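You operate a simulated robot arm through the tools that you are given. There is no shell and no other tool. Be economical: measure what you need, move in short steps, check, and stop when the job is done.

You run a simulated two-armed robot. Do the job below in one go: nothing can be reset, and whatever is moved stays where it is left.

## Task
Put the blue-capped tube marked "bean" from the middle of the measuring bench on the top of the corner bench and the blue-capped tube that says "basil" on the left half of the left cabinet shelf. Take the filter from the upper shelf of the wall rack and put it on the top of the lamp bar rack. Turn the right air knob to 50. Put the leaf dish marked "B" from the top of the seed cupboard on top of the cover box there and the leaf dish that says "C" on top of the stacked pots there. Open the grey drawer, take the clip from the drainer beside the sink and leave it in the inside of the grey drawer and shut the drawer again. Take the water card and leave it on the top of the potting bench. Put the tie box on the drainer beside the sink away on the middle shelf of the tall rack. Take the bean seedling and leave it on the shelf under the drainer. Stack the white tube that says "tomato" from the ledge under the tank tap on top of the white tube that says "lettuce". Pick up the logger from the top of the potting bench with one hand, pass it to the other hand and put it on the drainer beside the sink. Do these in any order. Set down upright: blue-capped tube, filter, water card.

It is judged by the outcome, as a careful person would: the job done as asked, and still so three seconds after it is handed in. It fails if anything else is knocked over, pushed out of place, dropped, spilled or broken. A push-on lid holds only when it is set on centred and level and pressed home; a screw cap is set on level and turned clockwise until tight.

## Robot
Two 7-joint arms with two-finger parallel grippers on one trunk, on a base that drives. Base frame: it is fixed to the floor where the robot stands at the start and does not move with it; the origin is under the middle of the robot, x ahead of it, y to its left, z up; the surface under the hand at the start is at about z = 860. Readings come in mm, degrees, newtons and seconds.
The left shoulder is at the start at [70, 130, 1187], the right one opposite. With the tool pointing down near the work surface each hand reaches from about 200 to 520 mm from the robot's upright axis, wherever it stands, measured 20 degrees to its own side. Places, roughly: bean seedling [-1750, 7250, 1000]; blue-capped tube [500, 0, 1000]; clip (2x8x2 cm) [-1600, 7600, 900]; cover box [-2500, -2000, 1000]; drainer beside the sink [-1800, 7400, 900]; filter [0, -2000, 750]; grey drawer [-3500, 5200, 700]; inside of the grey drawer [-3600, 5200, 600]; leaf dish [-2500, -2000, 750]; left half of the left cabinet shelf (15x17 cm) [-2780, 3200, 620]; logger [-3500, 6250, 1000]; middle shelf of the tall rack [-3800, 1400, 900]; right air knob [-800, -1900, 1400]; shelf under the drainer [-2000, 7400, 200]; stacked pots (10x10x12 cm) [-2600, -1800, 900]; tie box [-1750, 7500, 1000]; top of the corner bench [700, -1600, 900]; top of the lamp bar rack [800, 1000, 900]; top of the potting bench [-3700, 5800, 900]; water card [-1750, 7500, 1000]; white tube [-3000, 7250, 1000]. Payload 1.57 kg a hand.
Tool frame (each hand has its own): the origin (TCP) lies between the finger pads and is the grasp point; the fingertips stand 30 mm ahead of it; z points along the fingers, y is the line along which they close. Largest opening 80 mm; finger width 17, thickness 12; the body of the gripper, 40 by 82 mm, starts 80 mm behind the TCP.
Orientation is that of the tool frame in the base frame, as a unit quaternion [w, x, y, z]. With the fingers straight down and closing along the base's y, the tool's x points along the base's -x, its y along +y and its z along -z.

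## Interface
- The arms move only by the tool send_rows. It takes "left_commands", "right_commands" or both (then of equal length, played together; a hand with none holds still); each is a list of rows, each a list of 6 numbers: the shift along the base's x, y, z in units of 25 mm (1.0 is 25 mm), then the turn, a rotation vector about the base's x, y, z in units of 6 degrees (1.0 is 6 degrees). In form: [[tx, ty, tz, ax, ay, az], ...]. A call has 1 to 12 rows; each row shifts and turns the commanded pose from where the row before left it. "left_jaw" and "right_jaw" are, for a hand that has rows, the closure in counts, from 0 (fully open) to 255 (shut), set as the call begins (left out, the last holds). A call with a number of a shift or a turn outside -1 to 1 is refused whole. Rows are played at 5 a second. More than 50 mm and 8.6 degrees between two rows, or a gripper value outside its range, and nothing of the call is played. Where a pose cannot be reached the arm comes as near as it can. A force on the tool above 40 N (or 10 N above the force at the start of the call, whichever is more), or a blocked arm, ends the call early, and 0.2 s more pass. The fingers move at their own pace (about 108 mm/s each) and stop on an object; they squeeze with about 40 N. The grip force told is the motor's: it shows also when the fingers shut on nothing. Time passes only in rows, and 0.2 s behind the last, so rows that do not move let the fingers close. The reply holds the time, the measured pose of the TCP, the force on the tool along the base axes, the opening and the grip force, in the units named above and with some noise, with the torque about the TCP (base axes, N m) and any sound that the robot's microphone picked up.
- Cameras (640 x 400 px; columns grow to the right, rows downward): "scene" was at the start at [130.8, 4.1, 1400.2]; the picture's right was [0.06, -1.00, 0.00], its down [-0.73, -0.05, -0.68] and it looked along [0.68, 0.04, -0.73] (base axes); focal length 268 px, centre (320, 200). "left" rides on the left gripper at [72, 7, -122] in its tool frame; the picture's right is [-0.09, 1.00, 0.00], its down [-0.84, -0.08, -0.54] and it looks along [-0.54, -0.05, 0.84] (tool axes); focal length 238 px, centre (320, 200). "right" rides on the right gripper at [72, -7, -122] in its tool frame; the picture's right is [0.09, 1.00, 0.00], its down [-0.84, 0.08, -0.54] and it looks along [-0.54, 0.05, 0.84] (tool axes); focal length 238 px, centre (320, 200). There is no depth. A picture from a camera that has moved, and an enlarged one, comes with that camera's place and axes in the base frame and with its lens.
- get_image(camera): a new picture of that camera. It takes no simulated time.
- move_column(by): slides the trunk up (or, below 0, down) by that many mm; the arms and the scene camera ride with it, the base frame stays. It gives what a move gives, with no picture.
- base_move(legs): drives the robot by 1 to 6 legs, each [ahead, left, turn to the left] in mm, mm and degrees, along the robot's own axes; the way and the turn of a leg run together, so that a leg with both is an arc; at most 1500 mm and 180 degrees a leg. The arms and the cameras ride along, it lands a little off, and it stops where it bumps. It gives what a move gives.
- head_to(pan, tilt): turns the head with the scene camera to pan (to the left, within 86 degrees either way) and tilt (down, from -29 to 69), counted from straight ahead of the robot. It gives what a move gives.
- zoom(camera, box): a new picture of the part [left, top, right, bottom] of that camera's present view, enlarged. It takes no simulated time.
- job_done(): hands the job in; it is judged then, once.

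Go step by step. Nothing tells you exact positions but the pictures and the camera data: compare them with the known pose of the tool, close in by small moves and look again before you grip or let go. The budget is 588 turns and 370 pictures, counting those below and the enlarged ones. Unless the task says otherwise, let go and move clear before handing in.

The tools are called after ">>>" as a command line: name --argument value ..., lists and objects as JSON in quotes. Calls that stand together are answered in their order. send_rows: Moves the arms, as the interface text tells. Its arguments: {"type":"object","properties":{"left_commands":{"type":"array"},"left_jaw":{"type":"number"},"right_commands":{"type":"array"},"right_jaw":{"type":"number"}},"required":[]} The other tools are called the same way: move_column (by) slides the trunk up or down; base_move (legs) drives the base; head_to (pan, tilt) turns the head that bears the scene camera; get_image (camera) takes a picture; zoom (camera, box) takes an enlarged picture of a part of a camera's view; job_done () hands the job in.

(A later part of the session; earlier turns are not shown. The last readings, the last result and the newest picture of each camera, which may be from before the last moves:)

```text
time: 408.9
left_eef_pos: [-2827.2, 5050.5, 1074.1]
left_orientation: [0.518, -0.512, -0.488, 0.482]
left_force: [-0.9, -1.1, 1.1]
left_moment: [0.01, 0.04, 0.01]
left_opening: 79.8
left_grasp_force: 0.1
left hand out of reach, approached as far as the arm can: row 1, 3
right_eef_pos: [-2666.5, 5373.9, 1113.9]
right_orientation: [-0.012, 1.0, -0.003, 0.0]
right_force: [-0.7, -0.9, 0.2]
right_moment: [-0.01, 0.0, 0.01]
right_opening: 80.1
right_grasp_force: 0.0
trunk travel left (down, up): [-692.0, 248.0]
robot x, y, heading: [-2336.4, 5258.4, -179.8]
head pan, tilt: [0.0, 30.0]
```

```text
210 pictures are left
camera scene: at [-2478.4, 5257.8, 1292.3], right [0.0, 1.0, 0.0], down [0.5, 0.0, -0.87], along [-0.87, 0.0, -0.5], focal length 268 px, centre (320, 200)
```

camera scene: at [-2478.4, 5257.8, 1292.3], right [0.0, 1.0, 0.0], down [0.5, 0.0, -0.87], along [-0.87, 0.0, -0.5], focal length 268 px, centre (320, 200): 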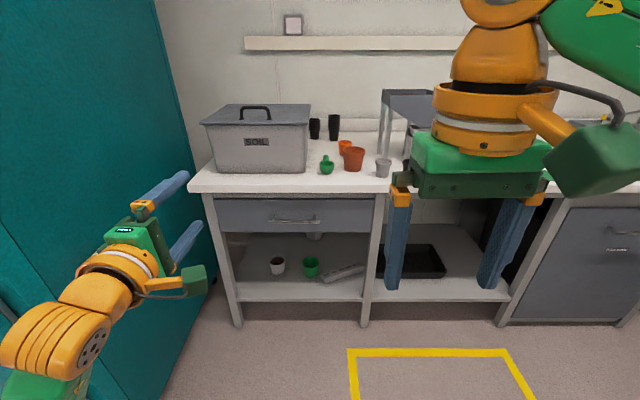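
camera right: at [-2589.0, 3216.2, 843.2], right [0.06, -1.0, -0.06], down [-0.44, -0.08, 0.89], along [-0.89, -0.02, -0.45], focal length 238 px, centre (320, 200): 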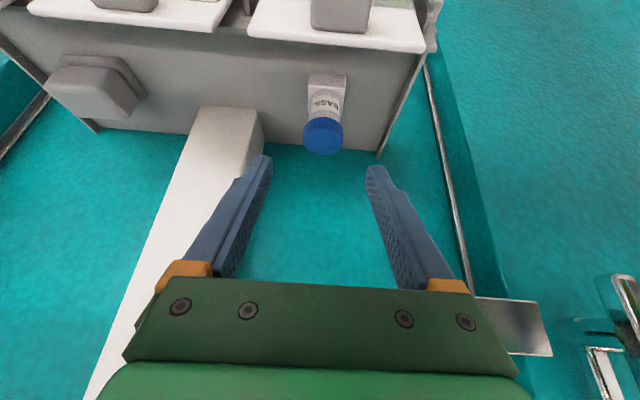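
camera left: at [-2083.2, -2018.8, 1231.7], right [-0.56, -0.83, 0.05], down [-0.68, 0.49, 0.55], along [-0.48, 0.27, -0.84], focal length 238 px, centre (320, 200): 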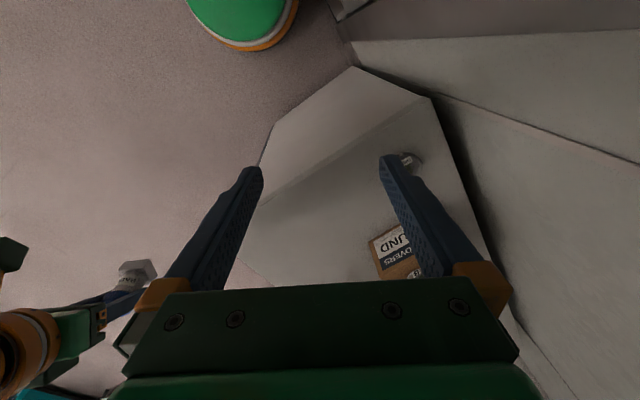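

>>> base_move --legs '[[100, -116, 0]]'

>>> move_column --by -330

>>> get_image --camera "left"

>>> get_image --camera "scene"

```text
time: 410.3
left_eef_pos: [-2924.8, 5163.8, 1073.9]
left_orientation: [0.518, -0.512, -0.487, 0.482]
left_force: [0.2, -0.4, 0.2]
left_moment: [-0.02, 0.01, -0.02]
left_opening: 79.8
left_grasp_force: 0.0
right_eef_pos: [-2764.7, 5488.6, 1115.1]
right_orientation: [-0.013, 1.0, -0.002, -0.001]
right_force: [-0.4, -0.1, 0.1]
right_moment: [0.0, 0.02, 0.0]
right_opening: 79.9
right_grasp_force: 0.1
trunk travel left (down, up): [-692.0, 248.0]
robot x, y, heading: [-2439.0, 5375.2, -179.7]
head pan, tilt: [0.0, 30.0]
```

```text
time: 413.6
left_eef_pos: [-2926.9, 5165.6, 742.8]
left_orientation: [0.518, -0.513, -0.487, 0.482]
left_force: [0.1, 0.1, -0.8]
left_moment: [-0.01, -0.02, -0.01]
left_opening: 79.9
left_grasp_force: 0.0
right_eef_pos: [-2765.8, 5489.4, 785.1]
right_orientation: [-0.013, 1.0, -0.002, -0.001]
right_force: [0.2, -0.4, 0.3]
right_moment: [0.0, -0.01, 0.0]
right_opening: 79.9
right_grasp_force: 0.0
trunk travel left (down, up): [-362.0, 578.0]
robot x, y, heading: [-2440.5, 5372.8, -180.1]
head pan, tilt: [0.0, 30.0]
```

```text
209 pictures are left
camera left: at [-2800.4, 5228.6, 737.8], right [-0.01, -0.08, -1.0], down [0.49, -0.87, 0.07], along [-0.87, -0.49, 0.04], focal length 238 px, centre (320, 200)
```

left: 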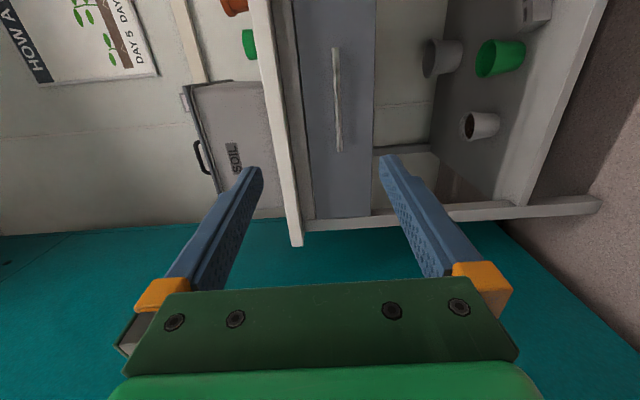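

```text
208 pictures are left
camera scene: at [-2577.6, 5373.4, 962.3], right [0.0, 1.0, 0.0], down [0.5, 0.0, -0.87], along [-0.87, 0.0, -0.5], focal length 268 px, centre (320, 200)
```

scene: 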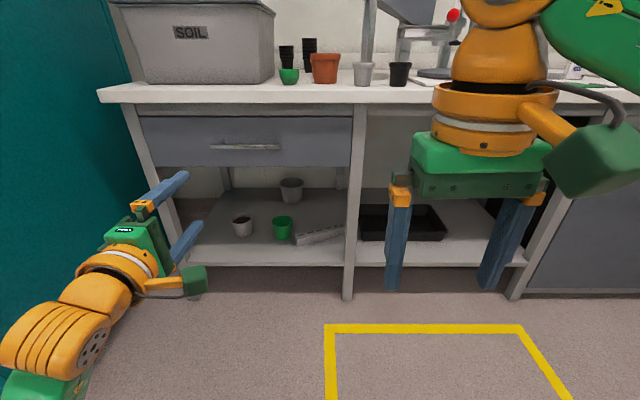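

Handle centre triangulates to about (-3328,5160,708). I lower 35 mm and approach.

>>> move_column --by -35

>>> base_move --legs '[[280, 0, 0]]'

>>> get_image --camera "left"

>>> get_image --camera "scene"

```text
time: 414.4
left_eef_pos: [-2927.1, 5165.7, 709.0]
left_orientation: [0.518, -0.513, -0.487, 0.482]
left_force: [0.4, 0.0, 0.3]
left_moment: [-0.01, 0.0, -0.02]
left_opening: 79.9
left_grasp_force: 0.1
right_eef_pos: [-2764.9, 5489.7, 749.8]
right_orientation: [-0.013, 1.0, -0.002, -0.001]
right_force: [-0.4, -0.3, 0.1]
right_moment: [0.01, -0.02, 0.0]
right_opening: 80.0
right_grasp_force: 0.2
trunk travel left (down, up): [-327.0, 613.0]
robot x, y, heading: [-2438.1, 5371.5, -179.8]
head pan, tilt: [0.0, 30.0]
```

```text
time: 416.3
left_eef_pos: [-3203.1, 5162.5, 708.4]
left_orientation: [0.517, -0.512, -0.488, 0.483]
left_force: [-0.5, 0.1, 0.2]
left_moment: [-0.01, 0.02, 0.02]
left_opening: 80.0
left_grasp_force: 0.1
right_eef_pos: [-3042.2, 5488.2, 749.7]
right_orientation: [-0.012, 1.0, -0.002, 0.001]
right_force: [0.8, 0.2, -0.6]
right_moment: [0.02, -0.02, 0.02]
right_opening: 79.9
right_grasp_force: 0.0
trunk travel left (down, up): [-327.0, 613.0]
robot x, y, heading: [-2713.3, 5373.1, -179.7]
head pan, tilt: [0.0, 30.0]
```

```text
207 pictures are left
camera left: at [-3076.8, 5226.8, 702.6], right [0.0, -0.08, -1.0], down [0.49, -0.87, 0.07], along [-0.87, -0.49, 0.04], focal length 238 px, centre (320, 200)
```

left: 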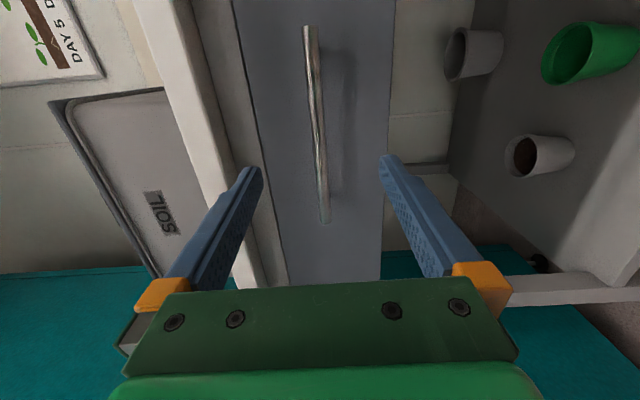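

```text
206 pictures are left
camera scene: at [-2854.4, 5372.2, 927.2], right [0.0, 1.0, 0.0], down [0.5, 0.0, -0.87], along [-0.87, 0.0, -0.5], focal length 268 px, centre (320, 200)
```

scene: 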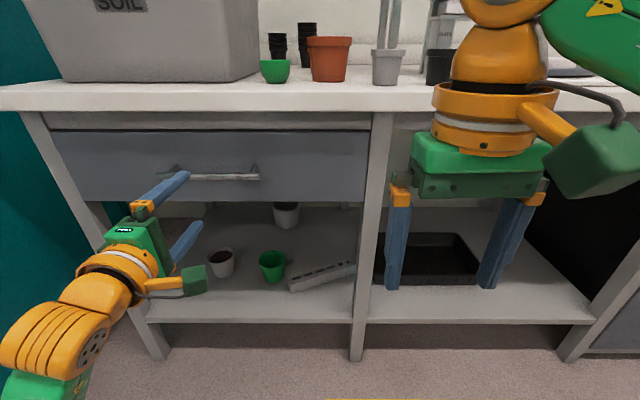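

>>> base_move --legs '[[85, 0, 0]]'

>>> get_image --camera "left"

>>> zoom --camera "scene" --box '[80, 140, 320, 290]'

```text
time: 417.4
left_eef_pos: [-3288.0, 5162.9, 708.7]
left_orientation: [0.517, -0.512, -0.489, 0.482]
left_force: [-0.5, 0.2, -0.2]
left_moment: [-0.02, -0.01, 0.02]
left_opening: 80.3
left_grasp_force: 0.0
right_eef_pos: [-3128.6, 5488.2, 748.8]
right_orientation: [-0.013, 1.0, -0.002, 0.001]
right_force: [0.4, 0.3, 0.6]
right_moment: [0.0, -0.02, -0.01]
right_opening: 80.2
right_grasp_force: 0.0
trunk travel left (down, up): [-327.0, 613.0]
robot x, y, heading: [-2799.4, 5374.4, -179.4]
head pan, tilt: [0.0, 30.0]
```

```text
205 pictures are left
camera left: at [-3161.9, 5226.3, 702.5], right [0.0, -0.08, -1.0], down [0.49, -0.87, 0.07], along [-0.87, -0.49, 0.04], focal length 238 px, centre (320, 200)
```

left: 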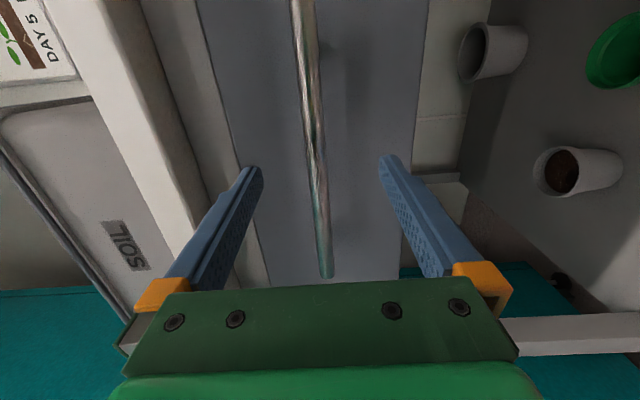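

```text
2.67 times, centred on (200, 215) of scene
camera zoom: at [-2939.6, 5371.8, 927.2], right [0.0, 1.0, 0.0], down [0.5, 0.0, -0.87], along [-0.87, 0.0, -0.5], focal length 715 px, centre (640, 160)
```

zoom: 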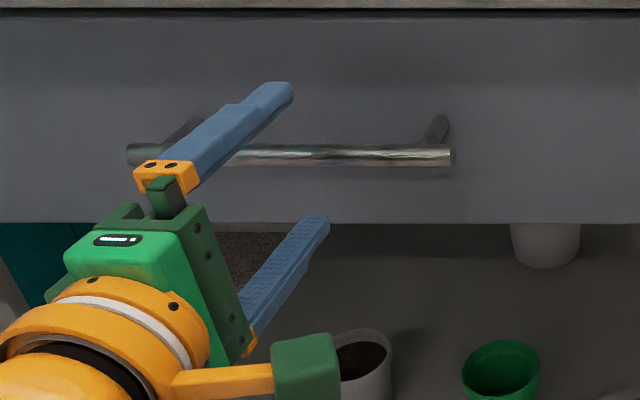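

>>> send_rows --left_commands '[[-0.4, 0, 0, 0, 0, 0], [0, 0, 0, 0, 0, 0]]'

>>> send_rows --left_commands '[[0, 0, 0, 0, 0, 0], [0, 0, 0, 0, 0, 0], [0, 0, 0, 0, 0, 0], [0, 0, 0, 0, 0, 0]]' --left_jaw 255

>>> get_image --camera "left"

```text
time: 418.0
left_eef_pos: [-3296.2, 5162.4, 709.1]
left_orientation: [0.517, -0.512, -0.488, 0.482]
left_force: [-0.3, 0.3, -0.5]
left_moment: [-0.02, 0.0, -0.01]
left_opening: 80.0
left_grasp_force: 0.1
right_eef_pos: [-3126.6, 5486.6, 750.2]
right_orientation: [-0.012, 1.0, -0.002, 0.0]
right_force: [0.0, 0.8, 0.9]
right_moment: [-0.01, 0.03, -0.01]
right_opening: 79.8
right_grasp_force: 0.0
trunk travel left (down, up): [-327.0, 613.0]
robot x, y, heading: [-2796.3, 5374.4, -179.8]
head pan, tilt: [0.0, 30.0]
```

```text
time: 419.0
left_eef_pos: [-3296.9, 5161.7, 709.0]
left_orientation: [0.517, -0.512, -0.487, 0.483]
left_force: [-2.8, -1.6, 8.7]
left_moment: [-0.29, 0.17, -0.11]
left_opening: 13.7
left_grasp_force: 30.2
right_eef_pos: [-3127.0, 5487.6, 750.8]
right_orientation: [-0.012, 1.0, -0.002, -0.002]
right_force: [-1.1, -0.4, -0.7]
right_moment: [0.07, 0.01, -0.02]
right_opening: 80.1
right_grasp_force: 0.0
trunk travel left (down, up): [-327.0, 613.0]
robot x, y, heading: [-2798.0, 5373.8, -179.8]
head pan, tilt: [0.0, 30.0]
```

```text
203 pictures are left
camera left: at [-3170.7, 5225.8, 703.8], right [-0.01, -0.08, -1.0], down [0.49, -0.87, 0.07], along [-0.87, -0.49, 0.05], focal length 238 px, centre (320, 200)
```

left: 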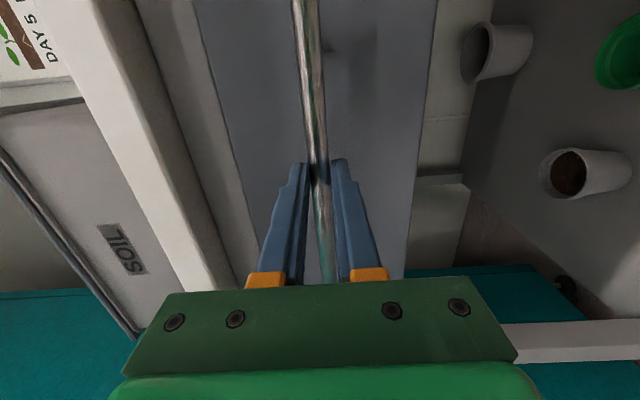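

The bar is gripped (13.7 mm). I pull the drawer by driving back.

>>> base_move --legs '[[-100, 0, 0]]'

>>> get_image --camera "scene"

```text
time: 420.1
left_eef_pos: [-3194.5, 5162.2, 710.0]
left_orientation: [0.516, -0.512, -0.488, 0.484]
left_force: [1.4, -1.0, 5.8]
left_moment: [-0.25, 0.18, -0.39]
left_opening: 13.6
left_grasp_force: 31.0
right_eef_pos: [-3026.5, 5487.6, 750.6]
right_orientation: [-0.012, 1.0, -0.001, 0.0]
right_force: [-0.3, 0.3, -0.2]
right_moment: [0.0, -0.03, -0.02]
right_opening: 79.8
right_grasp_force: 0.1
trunk travel left (down, up): [-327.0, 613.0]
robot x, y, heading: [-2701.0, 5373.6, -179.8]
head pan, tilt: [0.0, 30.0]
```

```text
202 pictures are left
camera scene: at [-2837.9, 5372.5, 927.6], right [-0.01, 1.0, 0.0], down [0.5, 0.0, -0.87], along [-0.87, -0.01, -0.5], focal length 268 px, centre (320, 200)
```

scene: 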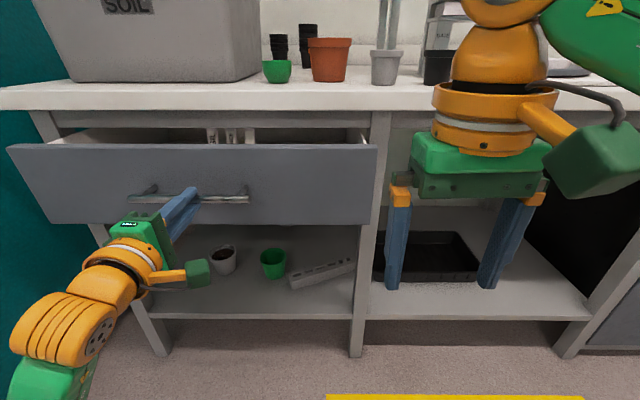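

Drawer is opening. I pull further.

>>> base_move --legs '[[-150, 0, 0]]'

>>> get_image --camera "scene"

```text
time: 421.5
left_eef_pos: [-3045.7, 5162.5, 710.6]
left_orientation: [0.517, -0.511, -0.488, 0.483]
left_force: [-1.2, -3.9, 7.0]
left_moment: [-0.34, 0.07, -0.06]
left_opening: 14.0
left_grasp_force: 29.9
right_eef_pos: [-2876.1, 5488.4, 750.1]
right_orientation: [-0.012, 1.0, 0.0, -0.001]
right_force: [-0.5, -0.3, 0.8]
right_moment: [0.0, 0.03, -0.02]
right_opening: 80.3
right_grasp_force: 0.2
trunk travel left (down, up): [-327.0, 613.0]
robot x, y, heading: [-2549.7, 5375.2, -179.8]
head pan, tilt: [0.0, 30.0]
```

```text
201 pictures are left
camera scene: at [-2687.8, 5372.8, 927.6], right [-0.01, 1.0, 0.0], down [0.5, 0.0, -0.87], along [-0.87, -0.01, -0.5], focal length 268 px, centre (320, 200)
```

scene: 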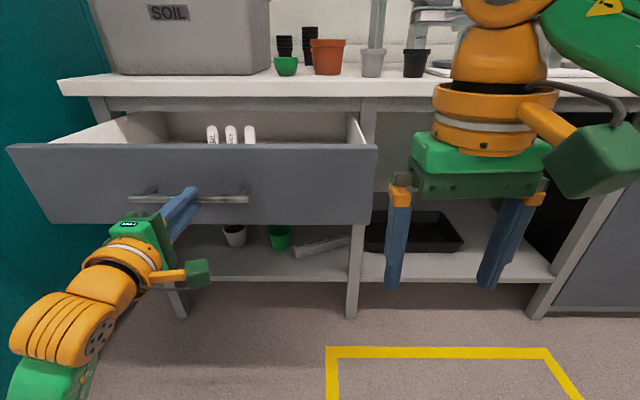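

Open by 250 mm. I release the handle and back off, then look at the bench for the logger.

>>> send_rows --left_commands '[[0, 0, 0, 0, 0, 0], [0, 0, 0, 0, 0, 0], [0, 0, 0, 0, 0, 0]]' --left_jaw 0

>>> base_move --legs '[[-250, 0, 0]]'

>>> move_column --by 400

>>> head_to --pan -40 --tilt 28

>>> get_image --camera "scene"

```text
time: 422.3
left_eef_pos: [-3046.0, 5163.5, 709.3]
left_orientation: [0.517, -0.512, -0.488, 0.482]
left_force: [-0.4, 0.4, -0.1]
left_moment: [0.01, -0.02, -0.01]
left_opening: 80.0
left_grasp_force: 0.0
right_eef_pos: [-2877.9, 5488.2, 750.0]
right_orientation: [-0.013, 1.0, -0.001, 0.0]
right_force: [0.4, 0.7, -0.6]
right_moment: [0.01, 0.02, 0.04]
right_opening: 80.1
right_grasp_force: 0.1
trunk travel left (down, up): [-327.0, 613.0]
robot x, y, heading: [-2549.0, 5377.1, -179.7]
head pan, tilt: [0.0, 30.0]
```

```text
time: 424.2
left_eef_pos: [-2794.6, 5164.4, 708.9]
left_orientation: [0.516, -0.511, -0.489, 0.483]
left_force: [1.2, 1.1, -0.2]
left_moment: [-0.01, 0.0, 0.0]
left_opening: 80.0
left_grasp_force: 0.0
right_eef_pos: [-2626.4, 5488.5, 749.4]
right_orientation: [-0.012, 1.0, 0.0, -0.001]
right_force: [0.7, -0.7, 0.4]
right_moment: [0.01, 0.01, 0.02]
right_opening: 79.9
right_grasp_force: 0.1
trunk travel left (down, up): [-327.0, 613.0]
robot x, y, heading: [-2297.1, 5373.1, -179.6]
head pan, tilt: [0.0, 30.0]
```

```text
time: 428.0
left_eef_pos: [-2794.6, 5164.1, 1108.4]
left_orientation: [0.516, -0.511, -0.489, 0.483]
left_force: [0.1, 0.3, 0.4]
left_moment: [-0.01, -0.01, 0.02]
left_opening: 80.0
left_grasp_force: 0.1
right_eef_pos: [-2627.8, 5489.0, 1150.1]
right_orientation: [-0.012, 1.0, 0.001, 0.0]
right_force: [-0.5, 0.4, 0.1]
right_moment: [0.0, -0.01, -0.05]
right_opening: 80.1
right_grasp_force: 0.0
trunk travel left (down, up): [-727.0, 213.0]
robot x, y, heading: [-2301.5, 5376.5, -179.5]
head pan, tilt: [0.0, 30.0]
```

```text
time: 429.1
left_eef_pos: [-2794.7, 5163.8, 1107.7]
left_orientation: [0.516, -0.512, -0.488, 0.483]
left_force: [0.1, 0.0, -0.5]
left_moment: [-0.01, 0.0, -0.02]
left_opening: 80.0
left_grasp_force: 0.0
right_eef_pos: [-2626.4, 5489.6, 1150.4]
right_orientation: [-0.011, 1.0, 0.0, 0.0]
right_force: [-0.9, 0.2, 0.2]
right_moment: [0.0, -0.03, 0.03]
right_opening: 79.9
right_grasp_force: 0.1
trunk travel left (down, up): [-727.0, 213.0]
robot x, y, heading: [-2296.8, 5373.6, -179.6]
head pan, tilt: [-40.0, 28.0]
```

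```text
200 pictures are left
camera scene: at [-2417.8, 5433.5, 1330.5], right [0.64, 0.77, 0.0], down [0.36, -0.3, -0.88], along [-0.68, 0.56, -0.47], focal length 268 px, centre (320, 200)
```

scene: 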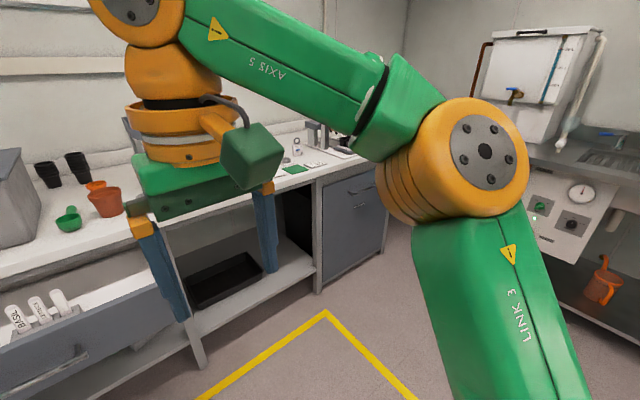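

I restore the left hand to pointing down and move along the bench to the logger.

>>> send_rows --left_commands '[[0, 0, 0, -1, 0, 0], [0, 0, 0, -1, 0, 0], [0, 0, 0, -1, 0, 0], [0, 0, 0, -1, 0, 0], [0, 0, 0, -1, 0, 0], [0, 0, 0, -1, 0, 0], [0, 0, 0, -1, 0, 0], [0, 0, 0, -1, 0, 0], [0, 0, 0, -1, 0, 0], [0, 0, 0, -1, 0, 0], [0, 0, 0, -1, 0, 0], [0, 0, 0, -1, 0, 0]]'

>>> send_rows --left_commands '[[0, 0, 0, -1, 0, 0], [0, 0, 0, -1, 0, 0], [0, 0, 0, -1, 0, 0], [0.5, 0, 0, 0, -1, 0], [0.5, 0, 0, 0, -1, 0], [0.5, 0, 0, 0, -1, 0], [0.5, 0, 0, 0, -1, 0], [0.5, 0, 0, 0, -1, 0], [0.5, 0, 0, 0, -1, 0], [0.5, 0, 0, 0, -1, 0], [0.5, 0, 0, 0, -1, 0], [0.5, 0, 0, 0, -1, 0]]'

>>> send_rows --left_commands '[[0.5, 0, 0, 0, -1, 0], [0.5, 0, 0, 0, -1, 0], [0.5, 0, 0, 0, -1, 0], [0.5, 0, 0, 0, -1, 0], [0.5, 0, 0, 0, -1, 0], [0.5, 0, 0, 0, -1, 0], [0, 0, 0, 0, 0, 0]]'

>>> base_move --legs '[[0, -750, 0]]'

>>> head_to --pan 0 --tilt 30

>>> get_image --camera "scene"

```text
time: 431.7
left_eef_pos: [-2796.0, 5165.0, 1108.8]
left_orientation: [-0.117, 0.717, 0.109, -0.678]
left_force: [0.4, 0.4, 0.5]
left_moment: [-0.03, -0.01, 0.03]
left_opening: 79.9
left_grasp_force: 0.1
right_eef_pos: [-2626.2, 5490.9, 1150.4]
right_orientation: [-0.013, 1.0, 0.0, 0.0]
right_force: [-0.7, 0.7, -0.4]
right_moment: [0.0, 0.01, -0.03]
right_opening: 80.0
right_grasp_force: 0.0
trunk travel left (down, up): [-727.0, 213.0]
robot x, y, heading: [-2294.9, 5375.6, -179.8]
head pan, tilt: [-40.0, 28.0]
```

```text
time: 434.3
left_eef_pos: [-2679.7, 5159.1, 1108.6]
left_orientation: [-0.002, 0.96, 0.004, -0.281]
left_force: [-0.5, -0.1, -0.8]
left_moment: [0.02, -0.03, 0.0]
left_opening: 80.1
left_grasp_force: 0.0
left hand out of reach, approached as far as the arm can: row 3
right_eef_pos: [-2626.2, 5489.4, 1149.9]
right_orientation: [-0.013, 1.0, 0.0, 0.0]
right_force: [-0.8, -0.1, 0.3]
right_moment: [-0.02, -0.02, 0.01]
right_opening: 80.0
right_grasp_force: 0.0
trunk travel left (down, up): [-727.0, 213.0]
robot x, y, heading: [-2294.4, 5377.4, -179.7]
head pan, tilt: [-40.0, 28.0]
```

```text
time: 435.9
left_eef_pos: [-2606.1, 5158.9, 1110.1]
left_orientation: [-0.001, 1.0, 0.005, 0.028]
left_force: [-0.4, 0.4, -0.1]
left_moment: [0.0, -0.02, 0.0]
left_opening: 80.1
left_grasp_force: 0.0
right_eef_pos: [-2626.8, 5488.5, 1149.9]
right_orientation: [-0.013, 1.0, 0.001, 0.0]
right_force: [-0.1, -0.2, 0.7]
right_moment: [0.0, -0.01, 0.01]
right_opening: 79.9
right_grasp_force: 0.1
trunk travel left (down, up): [-727.0, 213.0]
robot x, y, heading: [-2296.6, 5376.1, -179.5]
head pan, tilt: [-40.0, 28.0]
```

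```text
time: 439.9
left_eef_pos: [-2613.1, 5909.0, 1108.3]
left_orientation: [0.0, 1.0, 0.003, 0.027]
left_force: [0.0, -0.5, -0.1]
left_moment: [0.0, -0.02, 0.02]
left_opening: 80.2
left_grasp_force: 0.1
right_eef_pos: [-2630.1, 6240.5, 1149.4]
right_orientation: [-0.013, 1.0, -0.001, 0.001]
right_force: [0.0, -0.3, -0.6]
right_moment: [-0.02, 0.0, -0.02]
right_opening: 80.1
right_grasp_force: 0.0
trunk travel left (down, up): [-727.0, 213.0]
robot x, y, heading: [-2300.8, 6122.2, -179.6]
head pan, tilt: [-40.0, 28.0]
```

```text
time: 441.0
left_eef_pos: [-2612.9, 5909.1, 1107.8]
left_orientation: [0.0, 1.0, 0.003, 0.028]
left_force: [0.3, -0.8, 0.3]
left_moment: [-0.04, -0.02, 0.01]
left_opening: 80.2
left_grasp_force: 0.1
right_eef_pos: [-2630.2, 6239.8, 1148.6]
right_orientation: [-0.011, 1.0, -0.002, -0.001]
right_force: [-0.2, -0.6, -0.3]
right_moment: [0.0, 0.01, 0.01]
right_opening: 79.9
right_grasp_force: 0.3
trunk travel left (down, up): [-727.0, 213.0]
robot x, y, heading: [-2303.9, 6126.8, -180.0]
head pan, tilt: [0.0, 30.0]
```

```text
199 pictures are left
camera scene: at [-2442.2, 6124.8, 1327.3], right [0.0, 1.0, 0.0], down [0.5, 0.0, -0.87], along [-0.87, 0.0, -0.5], focal length 268 px, centre (320, 200)
```

scene: 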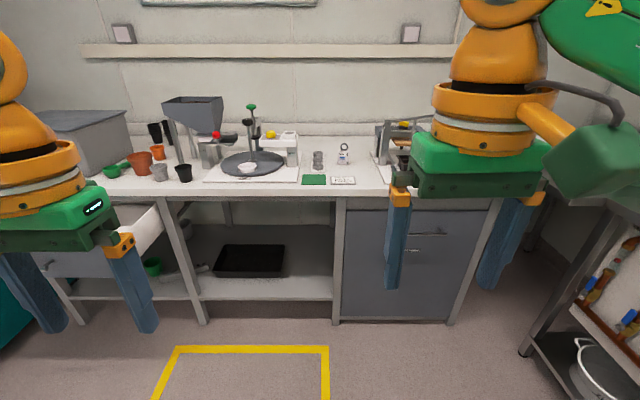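

>>> zoom --camera "scene" --box '[270, 110, 430, 210]'

>>> zoom --camera "scene" --box '[60, 80, 300, 230]'

```text
4.00 times, centred on (350, 160) of scene
camera zoom: at [-2442.2, 6124.8, 1327.3], right [0.0, 1.0, 0.0], down [0.5, 0.0, -0.87], along [-0.87, 0.0, -0.5], focal length 1072 px, centre (200, 360)
```

zoom: 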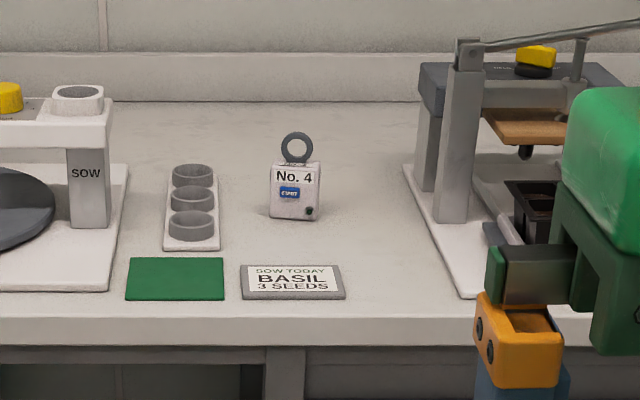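

```text
2.67 times, centred on (180, 155) of scene
camera zoom: at [-2442.2, 6124.8, 1327.3], right [0.0, 1.0, 0.0], down [0.5, 0.0, -0.87], along [-0.87, 0.0, -0.5], focal length 715 px, centre (693, 320)
```

zoom: 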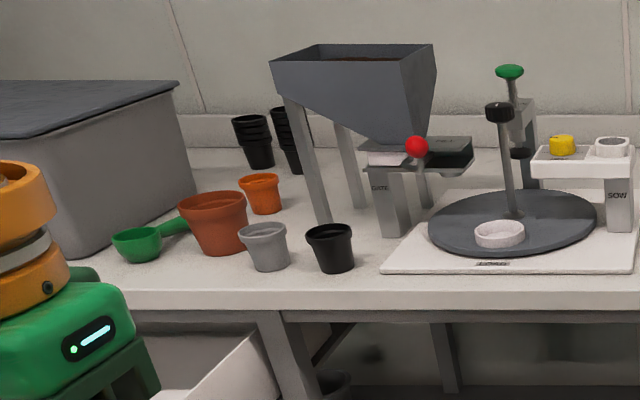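

The logger is the "No. 4" block with a ring, near (-3553,6231). I pitch the right hand 45° (fingers across the block), pull the left hand back, and approach.

>>> send_rows --right_commands '[[0, 0, 0, 0, 1, 0], [0, 0, 0, 0, 1, 0], [0, 0, 0, 0, 1, 0], [0, 0, 0, 0, 1, 0], [0, 0, 0, 0, 1, 0], [0, 0, 0, 0, 1, 0], [0, 0, 0, 0, 1, 0], [0, 0, 0, 0, 0.5, 0], [0, 0, 0, 0, 0, 0]]' --left_commands '[[0.3, 0, 0.3, 0, 0.3, 0], [0.3, 0, 0.3, 0, 0.2, 0], [0.3, 0, 0.3, 0, 0, 0], [0.3, 0, 0.3, 0, 0, 0], [0.3, 0, 0.3, 0, 0, 0], [0, 0, 0.3, 0, 0, 0], [0, 0, 0, 0, 0, 0], [0, 0, 0, 0, 0, 0], [0, 0, 0, 0, 0, 0]]' --right_jaw 0

>>> base_move --legs '[[600, 0, 0]]'

>>> get_image --camera "scene"

>>> get_image --camera "right"

```text
time: 443.0
left_eef_pos: [-2574.4, 5909.3, 1154.8]
left_orientation: [0.0, 1.0, 0.003, 0.001]
left_force: [1.0, -0.5, -0.3]
left_moment: [0.01, -0.01, -0.02]
left_opening: 80.1
left_grasp_force: 0.0
right_eef_pos: [-2630.4, 6240.3, 1150.0]
right_orientation: [-0.01, 0.923, -0.007, -0.384]
right_force: [-0.4, -0.2, 0.1]
right_moment: [-0.03, 0.02, 0.03]
right_opening: 80.0
right_grasp_force: 0.0
trunk travel left (down, up): [-727.0, 213.0]
robot x, y, heading: [-2296.5, 6123.7, -179.9]
head pan, tilt: [0.0, 30.0]
```

```text
time: 446.4
left_eef_pos: [-3178.1, 5906.5, 1153.4]
left_orientation: [0.0, 1.0, 0.003, 0.001]
left_force: [0.5, -0.6, 0.5]
left_moment: [0.01, 0.01, 0.03]
left_opening: 80.0
left_grasp_force: 0.0
right_eef_pos: [-3235.4, 6238.3, 1149.7]
right_orientation: [-0.011, 0.923, -0.007, -0.384]
right_force: [0.0, -0.3, -0.1]
right_moment: [0.04, 0.0, -0.05]
right_opening: 80.2
right_grasp_force: 0.1
trunk travel left (down, up): [-727.0, 213.0]
robot x, y, heading: [-2907.5, 6122.6, -179.9]
head pan, tilt: [0.0, 30.0]
```

```text
196 pictures are left
camera scene: at [-3046.5, 6122.0, 1327.4], right [-0.01, 1.0, 0.0], down [0.5, 0.0, -0.87], along [-0.87, 0.0, -0.5], focal length 268 px, centre (320, 200)
```

scene: 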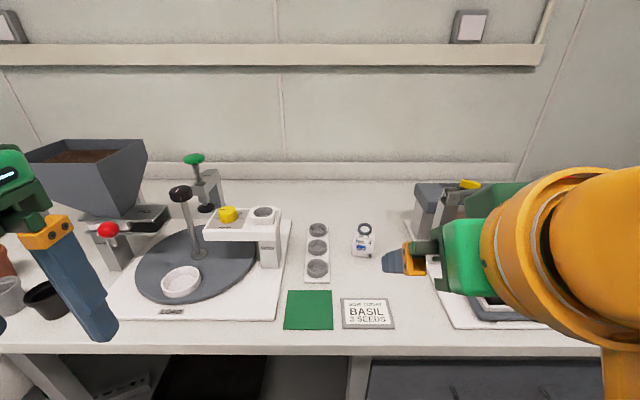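

```text
195 pictures are left
camera right: at [-3097.1, 6240.7, 1185.6], right [0.05, -1.0, -0.08], down [-0.21, -0.09, 0.97], along [-0.98, -0.03, -0.21], focal length 238 px, centre (320, 200)
```

right: 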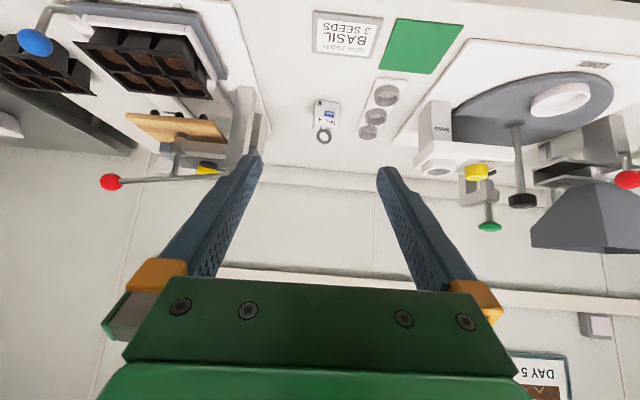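

Logger front-bottom is at (-3559,6231,866), about 64 mm tall. I drive 80 mm closer and move to a pre-grasp point on the 45° line.

>>> base_move --legs '[[80, 0, 0]]'

>>> send_rows --right_commands '[[-0.5, -0.05, -1, 0, 0, 0], [-0.8, -0.05, -1, 0, 0, 0], [-0.8, -0.05, -1, 0, 0, 0], [-0.8, -0.05, -1, 0, 0, 0], [-1, -0.05, -1, 0, 0, 0], [-1, 0, -1, 0, 0, 0], [-1, 0, -1, 0, 0, 0], [-1, 0, 0, 0, 0, 0], [0, 0, 0, 0, 0, 0]]'

>>> get_image --camera "right"

>>> get_image --camera "scene"

```text
time: 447.5
left_eef_pos: [-3256.4, 5907.2, 1155.2]
left_orientation: [0.0, 1.0, 0.002, -0.001]
left_force: [0.2, -0.7, 0.0]
left_moment: [-0.04, 0.01, -0.01]
left_opening: 80.1
left_grasp_force: 0.0
right_eef_pos: [-3310.9, 6237.1, 1151.6]
right_orientation: [-0.011, 0.923, -0.006, -0.385]
right_force: [0.4, 0.4, -0.5]
right_moment: [0.02, 0.01, 0.02]
right_opening: 79.7
right_grasp_force: 0.0
trunk travel left (down, up): [-727.0, 213.0]
robot x, y, heading: [-2988.9, 6122.4, -179.9]
head pan, tilt: [0.0, 30.0]
```

```text
time: 449.5
left_eef_pos: [-3259.9, 5906.1, 1154.6]
left_orientation: [0.0, 1.0, 0.002, 0.001]
left_force: [-0.3, 0.5, 0.1]
left_moment: [-0.01, -0.02, -0.01]
left_opening: 79.8
left_grasp_force: 0.1
right_eef_pos: [-3489.7, 6229.8, 975.2]
right_orientation: [-0.01, 0.924, -0.006, -0.383]
right_force: [0.6, -0.2, -0.1]
right_moment: [0.04, 0.0, 0.01]
right_opening: 80.0
right_grasp_force: 0.1
trunk travel left (down, up): [-727.0, 213.0]
robot x, y, heading: [-2987.5, 6124.4, -179.9]
head pan, tilt: [0.0, 30.0]
```

```text
194 pictures are left
camera right: at [-3351.0, 6234.3, 1010.3], right [0.05, -1.0, -0.08], down [-0.21, -0.09, 0.97], along [-0.98, -0.03, -0.21], focal length 238 px, centre (320, 200)
```

right: 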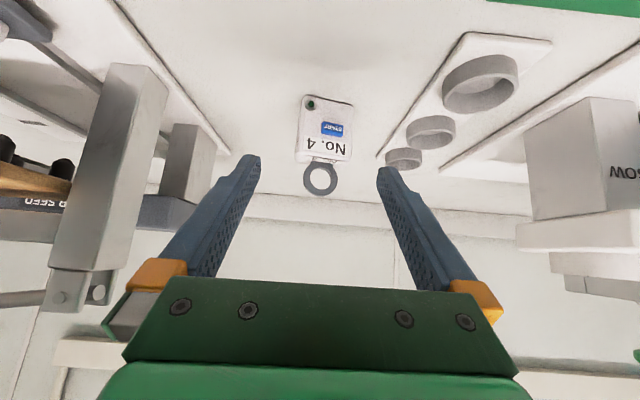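

```text
193 pictures are left
camera scene: at [-3127.3, 6121.9, 1327.3], right [0.0, 1.0, 0.0], down [0.5, 0.0, -0.87], along [-0.87, 0.0, -0.5], focal length 268 px, centre (320, 200)
```

scene: 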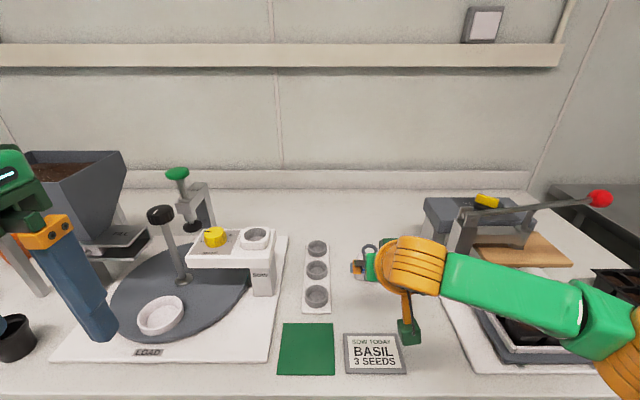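

>>> send_rows --right_commands '[[-0.84, 0.02, -0.76, 0, 0, 0], [-0.84, 0.02, -0.76, 0, 0, 0], [-0.84, 0, -0.76, 0, 0, 0], [-0.7, 0, -0.7, 0, 0, 0], [0, 0, 0, 0, 0, 0]]'

>>> get_image --camera "right"

```text
time: 450.7
left_eef_pos: [-3259.1, 5906.3, 1154.8]
left_orientation: [0.0, 1.0, 0.003, 0.001]
left_force: [0.2, -0.3, -0.3]
left_moment: [0.02, 0.02, 0.01]
left_opening: 80.1
left_grasp_force: 0.0
right_eef_pos: [-3569.3, 6231.8, 899.9]
right_orientation: [-0.009, 0.924, -0.005, -0.383]
right_force: [-0.7, -0.2, -0.7]
right_moment: [-0.03, -0.03, 0.0]
right_opening: 80.0
right_grasp_force: 0.1
trunk travel left (down, up): [-727.0, 213.0]
robot x, y, heading: [-2988.2, 6124.6, -180.1]
head pan, tilt: [0.0, 30.0]
```

```text
192 pictures are left
camera right: at [-3431.3, 6235.5, 936.2], right [0.05, -1.0, -0.08], down [-0.21, -0.09, 0.97], along [-0.98, -0.03, -0.21], focal length 238 px, centre (320, 200)
```

right: 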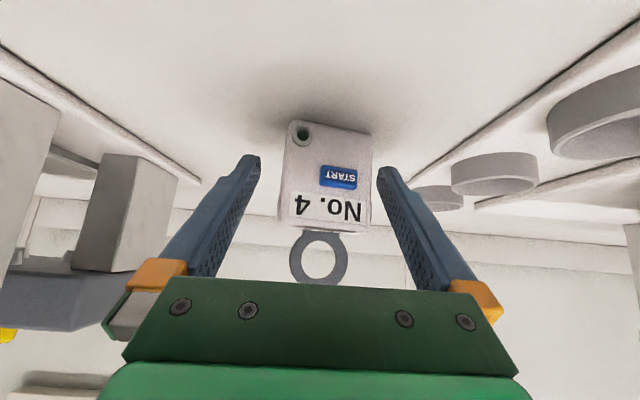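

>>> send_rows --right_commands '[[-0.1, -0.15, 0, 0, 0, 0], [0, 0, 0, 0, 0, 0]]'

>>> send_rows --right_commands '[[0, 0, 0, 0, 0, 0], [0, 0, 0, 0, 0, 0], [0, 0, 0, 0, 0, 0], [0, 0, 1, 0, 0, 0], [0, 0, 1, 0, 0, 0], [0.3, 0, 1, 0, 0, 0], [0.5, 0, 1, 0, 0, 0], [0, 0, 0, 0, 0, 0]]' --right_jaw 255

>>> get_image --camera "right"

```text
time: 451.3
left_eef_pos: [-3259.8, 5906.1, 1154.1]
left_orientation: [0.001, 1.0, 0.002, 0.001]
left_force: [0.5, 0.8, 0.7]
left_moment: [0.0, 0.0, -0.02]
left_opening: 80.1
left_grasp_force: 0.1
right_eef_pos: [-3570.6, 6227.8, 900.9]
right_orientation: [-0.011, 0.923, -0.007, -0.384]
right_force: [0.0, 0.4, 0.3]
right_moment: [0.01, -0.03, -0.01]
right_opening: 79.8
right_grasp_force: 0.1
trunk travel left (down, up): [-727.0, 213.0]
robot x, y, heading: [-2990.0, 6121.8, -180.1]
head pan, tilt: [0.0, 30.0]
```

```text
time: 453.1
left_eef_pos: [-3261.0, 5905.5, 1154.0]
left_orientation: [0.0, 1.0, 0.002, 0.003]
left_force: [0.4, 0.4, 0.2]
left_moment: [0.01, -0.04, -0.02]
left_opening: 79.9
left_grasp_force: 0.0
right_eef_pos: [-3551.3, 6228.8, 1001.6]
right_orientation: [-0.01, 0.924, -0.006, -0.382]
right_force: [-0.3, 0.1, 0.0]
right_moment: [-0.03, -0.01, -0.03]
right_opening: 56.5
right_grasp_force: 39.9
trunk travel left (down, up): [-727.0, 213.0]
robot x, y, heading: [-2988.0, 6122.3, -179.7]
head pan, tilt: [0.0, 30.0]
```

```text
191 pictures are left
camera right: at [-3413.8, 6231.8, 1036.6], right [0.04, -1.0, -0.08], down [-0.21, -0.09, 0.97], along [-0.98, -0.03, -0.21], focal length 238 px, centre (320, 200)
```

right: 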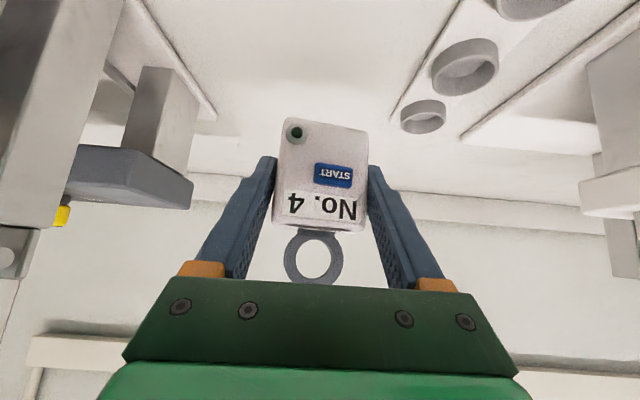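

Logger is held. I back away, then bring the block to the middle and yaw the left hand 90° to take it from above.

>>> base_move --legs '[[-500, 0, 0]]'

>>> send_rows --right_commands '[[0.5, -0.4, 0, 0, 0, 0], [0.5, -0.4, 0, 0, 0, 0], [0.5, -0.4, 0, 0, 0, 0], [0.5, -0.4, 0, 0, 0, 0], [0.5, -0.4, 0, 0, 0, 0], [0.5, -0.4, 0, 0, 0, 0], [0.5, -0.4, 0, 0, 0, 0], [0.5, -0.4, 0, 0, 0, 0], [0.5, -0.4, 0, 0, 0, 0], [0.5, -0.4, 0, 0, 0, 0], [0, 0, 0, 0, 0, 0], [0, 0, 0, 0, 0, 0]]' --left_commands '[[0, 0, 0, 0, 0, -1], [0, 0, 0, 0, 0, -1], [0, 0, 0, 0, 0, -1], [0, 0, 0, 0, 0, -1], [0, 0, 0, 0, 0, -1], [0, 0, 0, 0, 0, -1], [0, 0, 0, 0, 0, -1], [0, 0, 0, 0, 0, -1], [0, 0, 0, 0, 0, -1], [0, 0, 0, 0, 0, -1], [0, 0, 0, 0, 0, -1], [0, 0, 0, 0, 0, -1]]'

>>> send_rows --left_commands '[[0, 0, 0, 0, 0, -1], [0, 0, 0, 0, 0, -1], [0, 0, 0, 0, 0, -1], [0, 0, 0, 0, 0, 0]]' --left_jaw 80

>>> get_image --camera "scene"

>>> get_image --camera "left"

```text
time: 456.0
left_eef_pos: [-2758.1, 5909.3, 1153.2]
left_orientation: [-0.001, 1.0, 0.001, 0.002]
left_force: [-0.7, 0.6, -0.8]
left_moment: [0.0, -0.03, 0.0]
left_opening: 80.2
left_grasp_force: 0.1
right_eef_pos: [-3047.7, 6231.5, 1000.6]
right_orientation: [-0.012, 0.924, -0.009, -0.383]
right_force: [1.1, -0.1, -0.4]
right_moment: [0.0, -0.04, 0.02]
right_opening: 56.2
right_grasp_force: 40.2
trunk travel left (down, up): [-727.0, 213.0]
robot x, y, heading: [-2485.4, 6122.6, -180.1]
head pan, tilt: [0.0, 30.0]
```

```text
time: 458.6
left_eef_pos: [-2719.0, 5968.9, 1096.5]
left_orientation: [0.0, 0.809, -0.588, 0.001]
left_force: [0.5, 0.7, 0.3]
left_moment: [-0.01, 0.01, 0.01]
left_opening: 80.0
left_grasp_force: 0.0
left hand out of reach, approached as far as the arm can: row 5, 6, 7, 8, 9, 10, 11, 12
right_eef_pos: [-2921.6, 6131.3, 1001.1]
right_orientation: [-0.011, 0.924, -0.009, -0.383]
right_force: [0.1, 0.4, -0.3]
right_moment: [0.01, 0.01, 0.0]
right_opening: 55.9
right_grasp_force: 40.2
trunk travel left (down, up): [-727.0, 213.0]
robot x, y, heading: [-2481.5, 6123.3, -180.1]
head pan, tilt: [0.0, 30.0]
```

```text
time: 459.6
left_eef_pos: [-2695.9, 5991.5, 1078.4]
left_orientation: [0.0, 0.708, -0.706, 0.001]
left_force: [-0.3, -0.2, 0.1]
left_moment: [0.02, 0.05, -0.04]
left_opening: 54.9
left_grasp_force: 0.1
left hand out of reach, approached as far as the arm can: row 1, 2, 3
right_eef_pos: [-2921.8, 6130.0, 1001.5]
right_orientation: [-0.011, 0.924, -0.008, -0.383]
right_force: [-0.6, -0.2, -1.9]
right_moment: [0.01, 0.02, 0.02]
right_opening: 53.2
right_grasp_force: 40.4
trunk travel left (down, up): [-727.0, 213.0]
robot x, y, heading: [-2483.1, 6124.4, -180.2]
head pan, tilt: [0.0, 30.0]
```

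```text
190 pictures are left
camera scene: at [-2623.5, 6123.3, 1327.3], right [0.0, 1.0, 0.0], down [0.5, 0.0, -0.87], along [-0.87, 0.0, -0.5], focal length 268 px, centre (320, 200)
```

scene: 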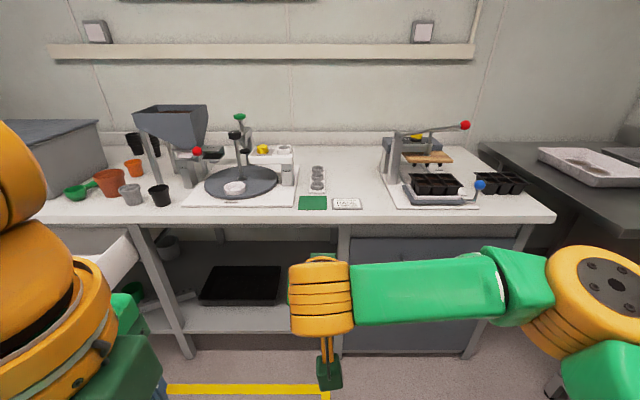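

```text
189 pictures are left
camera left: at [-2703.0, 5918.3, 1200.0], right [-1.0, 0.09, 0.0], down [0.07, 0.84, 0.54], along [0.05, 0.54, -0.84], focal length 238 px, centre (320, 200)
```

left: 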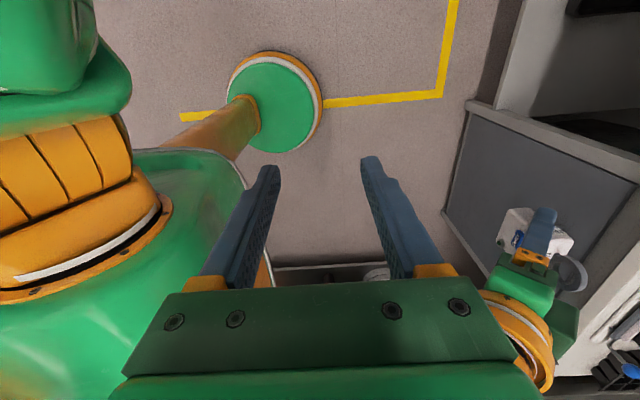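

The left hand is yawed correctly. I bring it out and up, then look.

>>> send_rows --left_commands '[[-1, 0, 0.3, 0, 0, 0], [-1, 0, 0.3, 0, 0, 0], [-1, 0, 0.3, 0, 0, 0], [-1, 0, 0.3, 0, 0, 0], [-1, 0, 0.3, 0, 0, 0], [-1, 0, 0.3, 0, 0, 0], [-1, 0, 0.2, 0, 0, 0], [-1, 0, 0.2, 0, 0, 0], [-0.8, 0, 0, 0, 0, 0], [0, 0, 0, 0, 0, 0]]'

>>> get_image --camera "left"

>>> get_image --camera "scene"

```text
time: 461.8
left_eef_pos: [-2743.4, 6055.1, 1056.9]
left_orientation: [0.001, 0.708, -0.706, 0.001]
left_force: [0.1, 0.3, -0.7]
left_moment: [-0.01, -0.02, 0.03]
left_opening: 55.0
left_grasp_force: 0.0
left hand out of reach, approached as far as the arm can: row 1, 2, 3, 4, 5, 6, 7, 8, 9
right_eef_pos: [-2922.3, 6130.3, 1000.9]
right_orientation: [-0.012, 0.923, -0.008, -0.384]
right_force: [0.6, 0.7, -1.4]
right_moment: [-0.03, -0.01, -0.01]
right_opening: 53.3
right_grasp_force: 40.2
trunk travel left (down, up): [-727.0, 213.0]
robot x, y, heading: [-2486.2, 6124.4, -180.0]
head pan, tilt: [0.0, 30.0]
```

```text
188 pictures are left
camera left: at [-2749.5, 5982.5, 1179.2], right [-1.0, 0.09, 0.0], down [0.08, 0.84, 0.54], along [0.05, 0.54, -0.84], focal length 238 px, centre (320, 200)
```

left: 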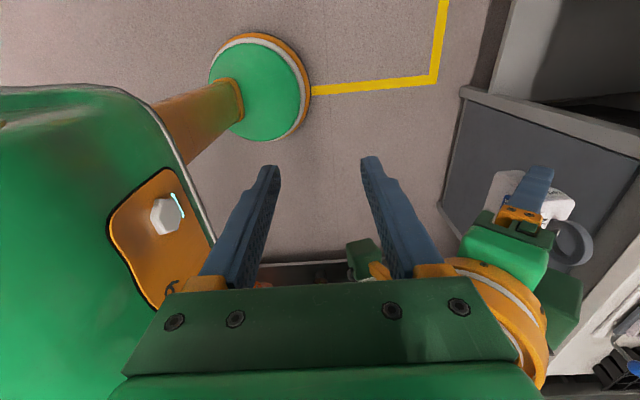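

```text
187 pictures are left
camera scene: at [-2623.3, 6123.2, 1327.3], right [0.0, 1.0, 0.0], down [0.5, 0.0, -0.87], along [-0.87, 0.0, -0.5], focal length 268 px, centre (320, 200)
```

scene: 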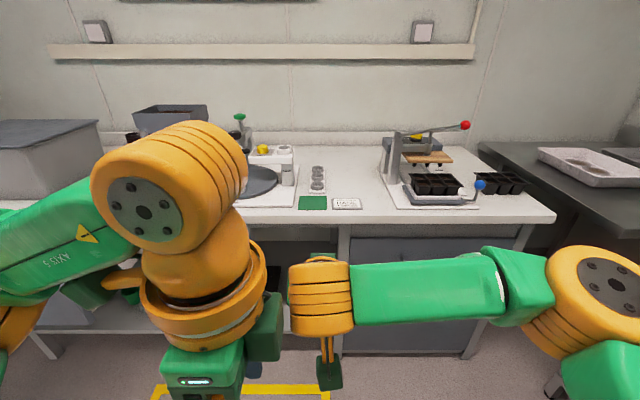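

With this yaw the left arm is at a joint limit. I swing it the other way (+180°), moving it clear while turning.

>>> send_rows --left_commands '[[0, -0.7, 0.3, 0, 0, 1], [0, -0.7, 0.3, 0, 0, 1], [0, -0.7, 0.3, 0, 0, 1], [0, -0.7, 0.3, 0, 0, 1], [0, -0.7, 0, 0, 0, 1], [0, -0.7, 0, 0, 0, 1], [0, -0.7, 0, 0, 0, 1], [0, -0.7, 0, 0, 0, 1], [0, 0, 0, 0, 0, 1], [0, 0, 0, 0, 0, 1], [0, 0, 0, 0, 0, 1], [0, 0, 0, 0, 0, 1]]'

>>> send_rows --left_commands '[[-0.3, 0, 0, 0, 0, 1], [-0.3, 0, 0, 0, 0, 1], [-0.3, 0, 0, 0, 0, 1], [-0.3, 0, 0, 0, 0, 1], [-0.3, 0, 0, 0, 0, 1], [-0.3, 0, 0, 0, 0, 1], [-0.3, 0, 0, 0, 0, 1], [-0.3, 0, 0, 0, 0, 1], [-0.3, 0, 0, 0, 0, 1], [-0.3, 0, 0, 0, 0, 1], [-0.3, 0, 0, 0, 0, 1], [-0.3, 0, 0, 0, 0, 1]]'

>>> send_rows --left_commands '[[-0.3, 0, 0, 0, 0, 1], [-0.3, 0, 0, 0, 0, 1], [-0.3, 0, 0, 0, 0, 1], [-0.3, 0, 0, 0, 0, 1], [-0.3, 0, 0, 0, 0, 1], [-0.3, 0, 0, 0, 0, 1], [0, 0, 0, 0, 0, 0]]'

>>> get_image --camera "left"

```text
time: 464.4
left_eef_pos: [-2743.6, 5917.1, 1086.3]
left_orientation: [0.0, 0.988, -0.155, 0.002]
left_force: [-0.1, 0.9, -0.3]
left_moment: [0.0, -0.01, -0.02]
left_opening: 54.8
left_grasp_force: 0.0
right_eef_pos: [-2922.0, 6130.3, 1000.1]
right_orientation: [-0.012, 0.924, -0.008, -0.383]
right_force: [-0.4, -0.8, 0.6]
right_moment: [-0.01, -0.04, 0.01]
right_opening: 53.3
right_grasp_force: 40.1
trunk travel left (down, up): [-727.0, 213.0]
robot x, y, heading: [-2485.2, 6127.4, -179.9]
head pan, tilt: [0.0, 30.0]
```

```text
time: 467.0
left_eef_pos: [-2834.4, 5915.5, 1086.3]
left_orientation: [-0.001, 0.89, 0.456, 0.001]
left_force: [-0.5, 0.2, 0.2]
left_moment: [-0.01, -0.04, 0.03]
left_opening: 54.8
left_grasp_force: 0.2
right_eef_pos: [-2922.0, 6130.6, 1000.4]
right_orientation: [-0.011, 0.924, -0.008, -0.383]
right_force: [-0.1, 0.2, -1.1]
right_moment: [-0.02, 0.0, 0.03]
right_opening: 53.2
right_grasp_force: 39.9
trunk travel left (down, up): [-727.0, 213.0]
robot x, y, heading: [-2484.0, 6126.7, -179.9]
head pan, tilt: [0.0, 30.0]
```

```text
time: 468.6
left_eef_pos: [-2879.8, 5917.1, 1086.6]
left_orientation: [-0.001, 0.706, 0.708, 0.0]
left_force: [-0.7, 0.5, 0.2]
left_moment: [0.0, -0.01, 0.02]
left_opening: 54.8
left_grasp_force: 0.0
right_eef_pos: [-2922.4, 6131.0, 1000.6]
right_orientation: [-0.011, 0.924, -0.008, -0.382]
right_force: [-0.1, 0.7, -1.2]
right_moment: [0.03, -0.01, 0.0]
right_opening: 53.3
right_grasp_force: 40.1
trunk travel left (down, up): [-727.0, 213.0]
robot x, y, heading: [-2481.8, 6126.5, -179.9]
head pan, tilt: [0.0, 30.0]
```

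```text
186 pictures are left
camera left: at [-2872.6, 5986.1, 1208.8], right [1.0, -0.09, 0.0], down [-0.07, -0.84, 0.54], along [-0.05, -0.54, -0.84], focal length 238 px, centre (320, 200)
```

left: 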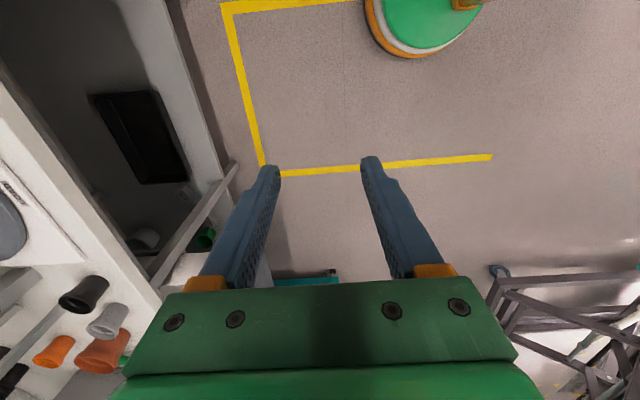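

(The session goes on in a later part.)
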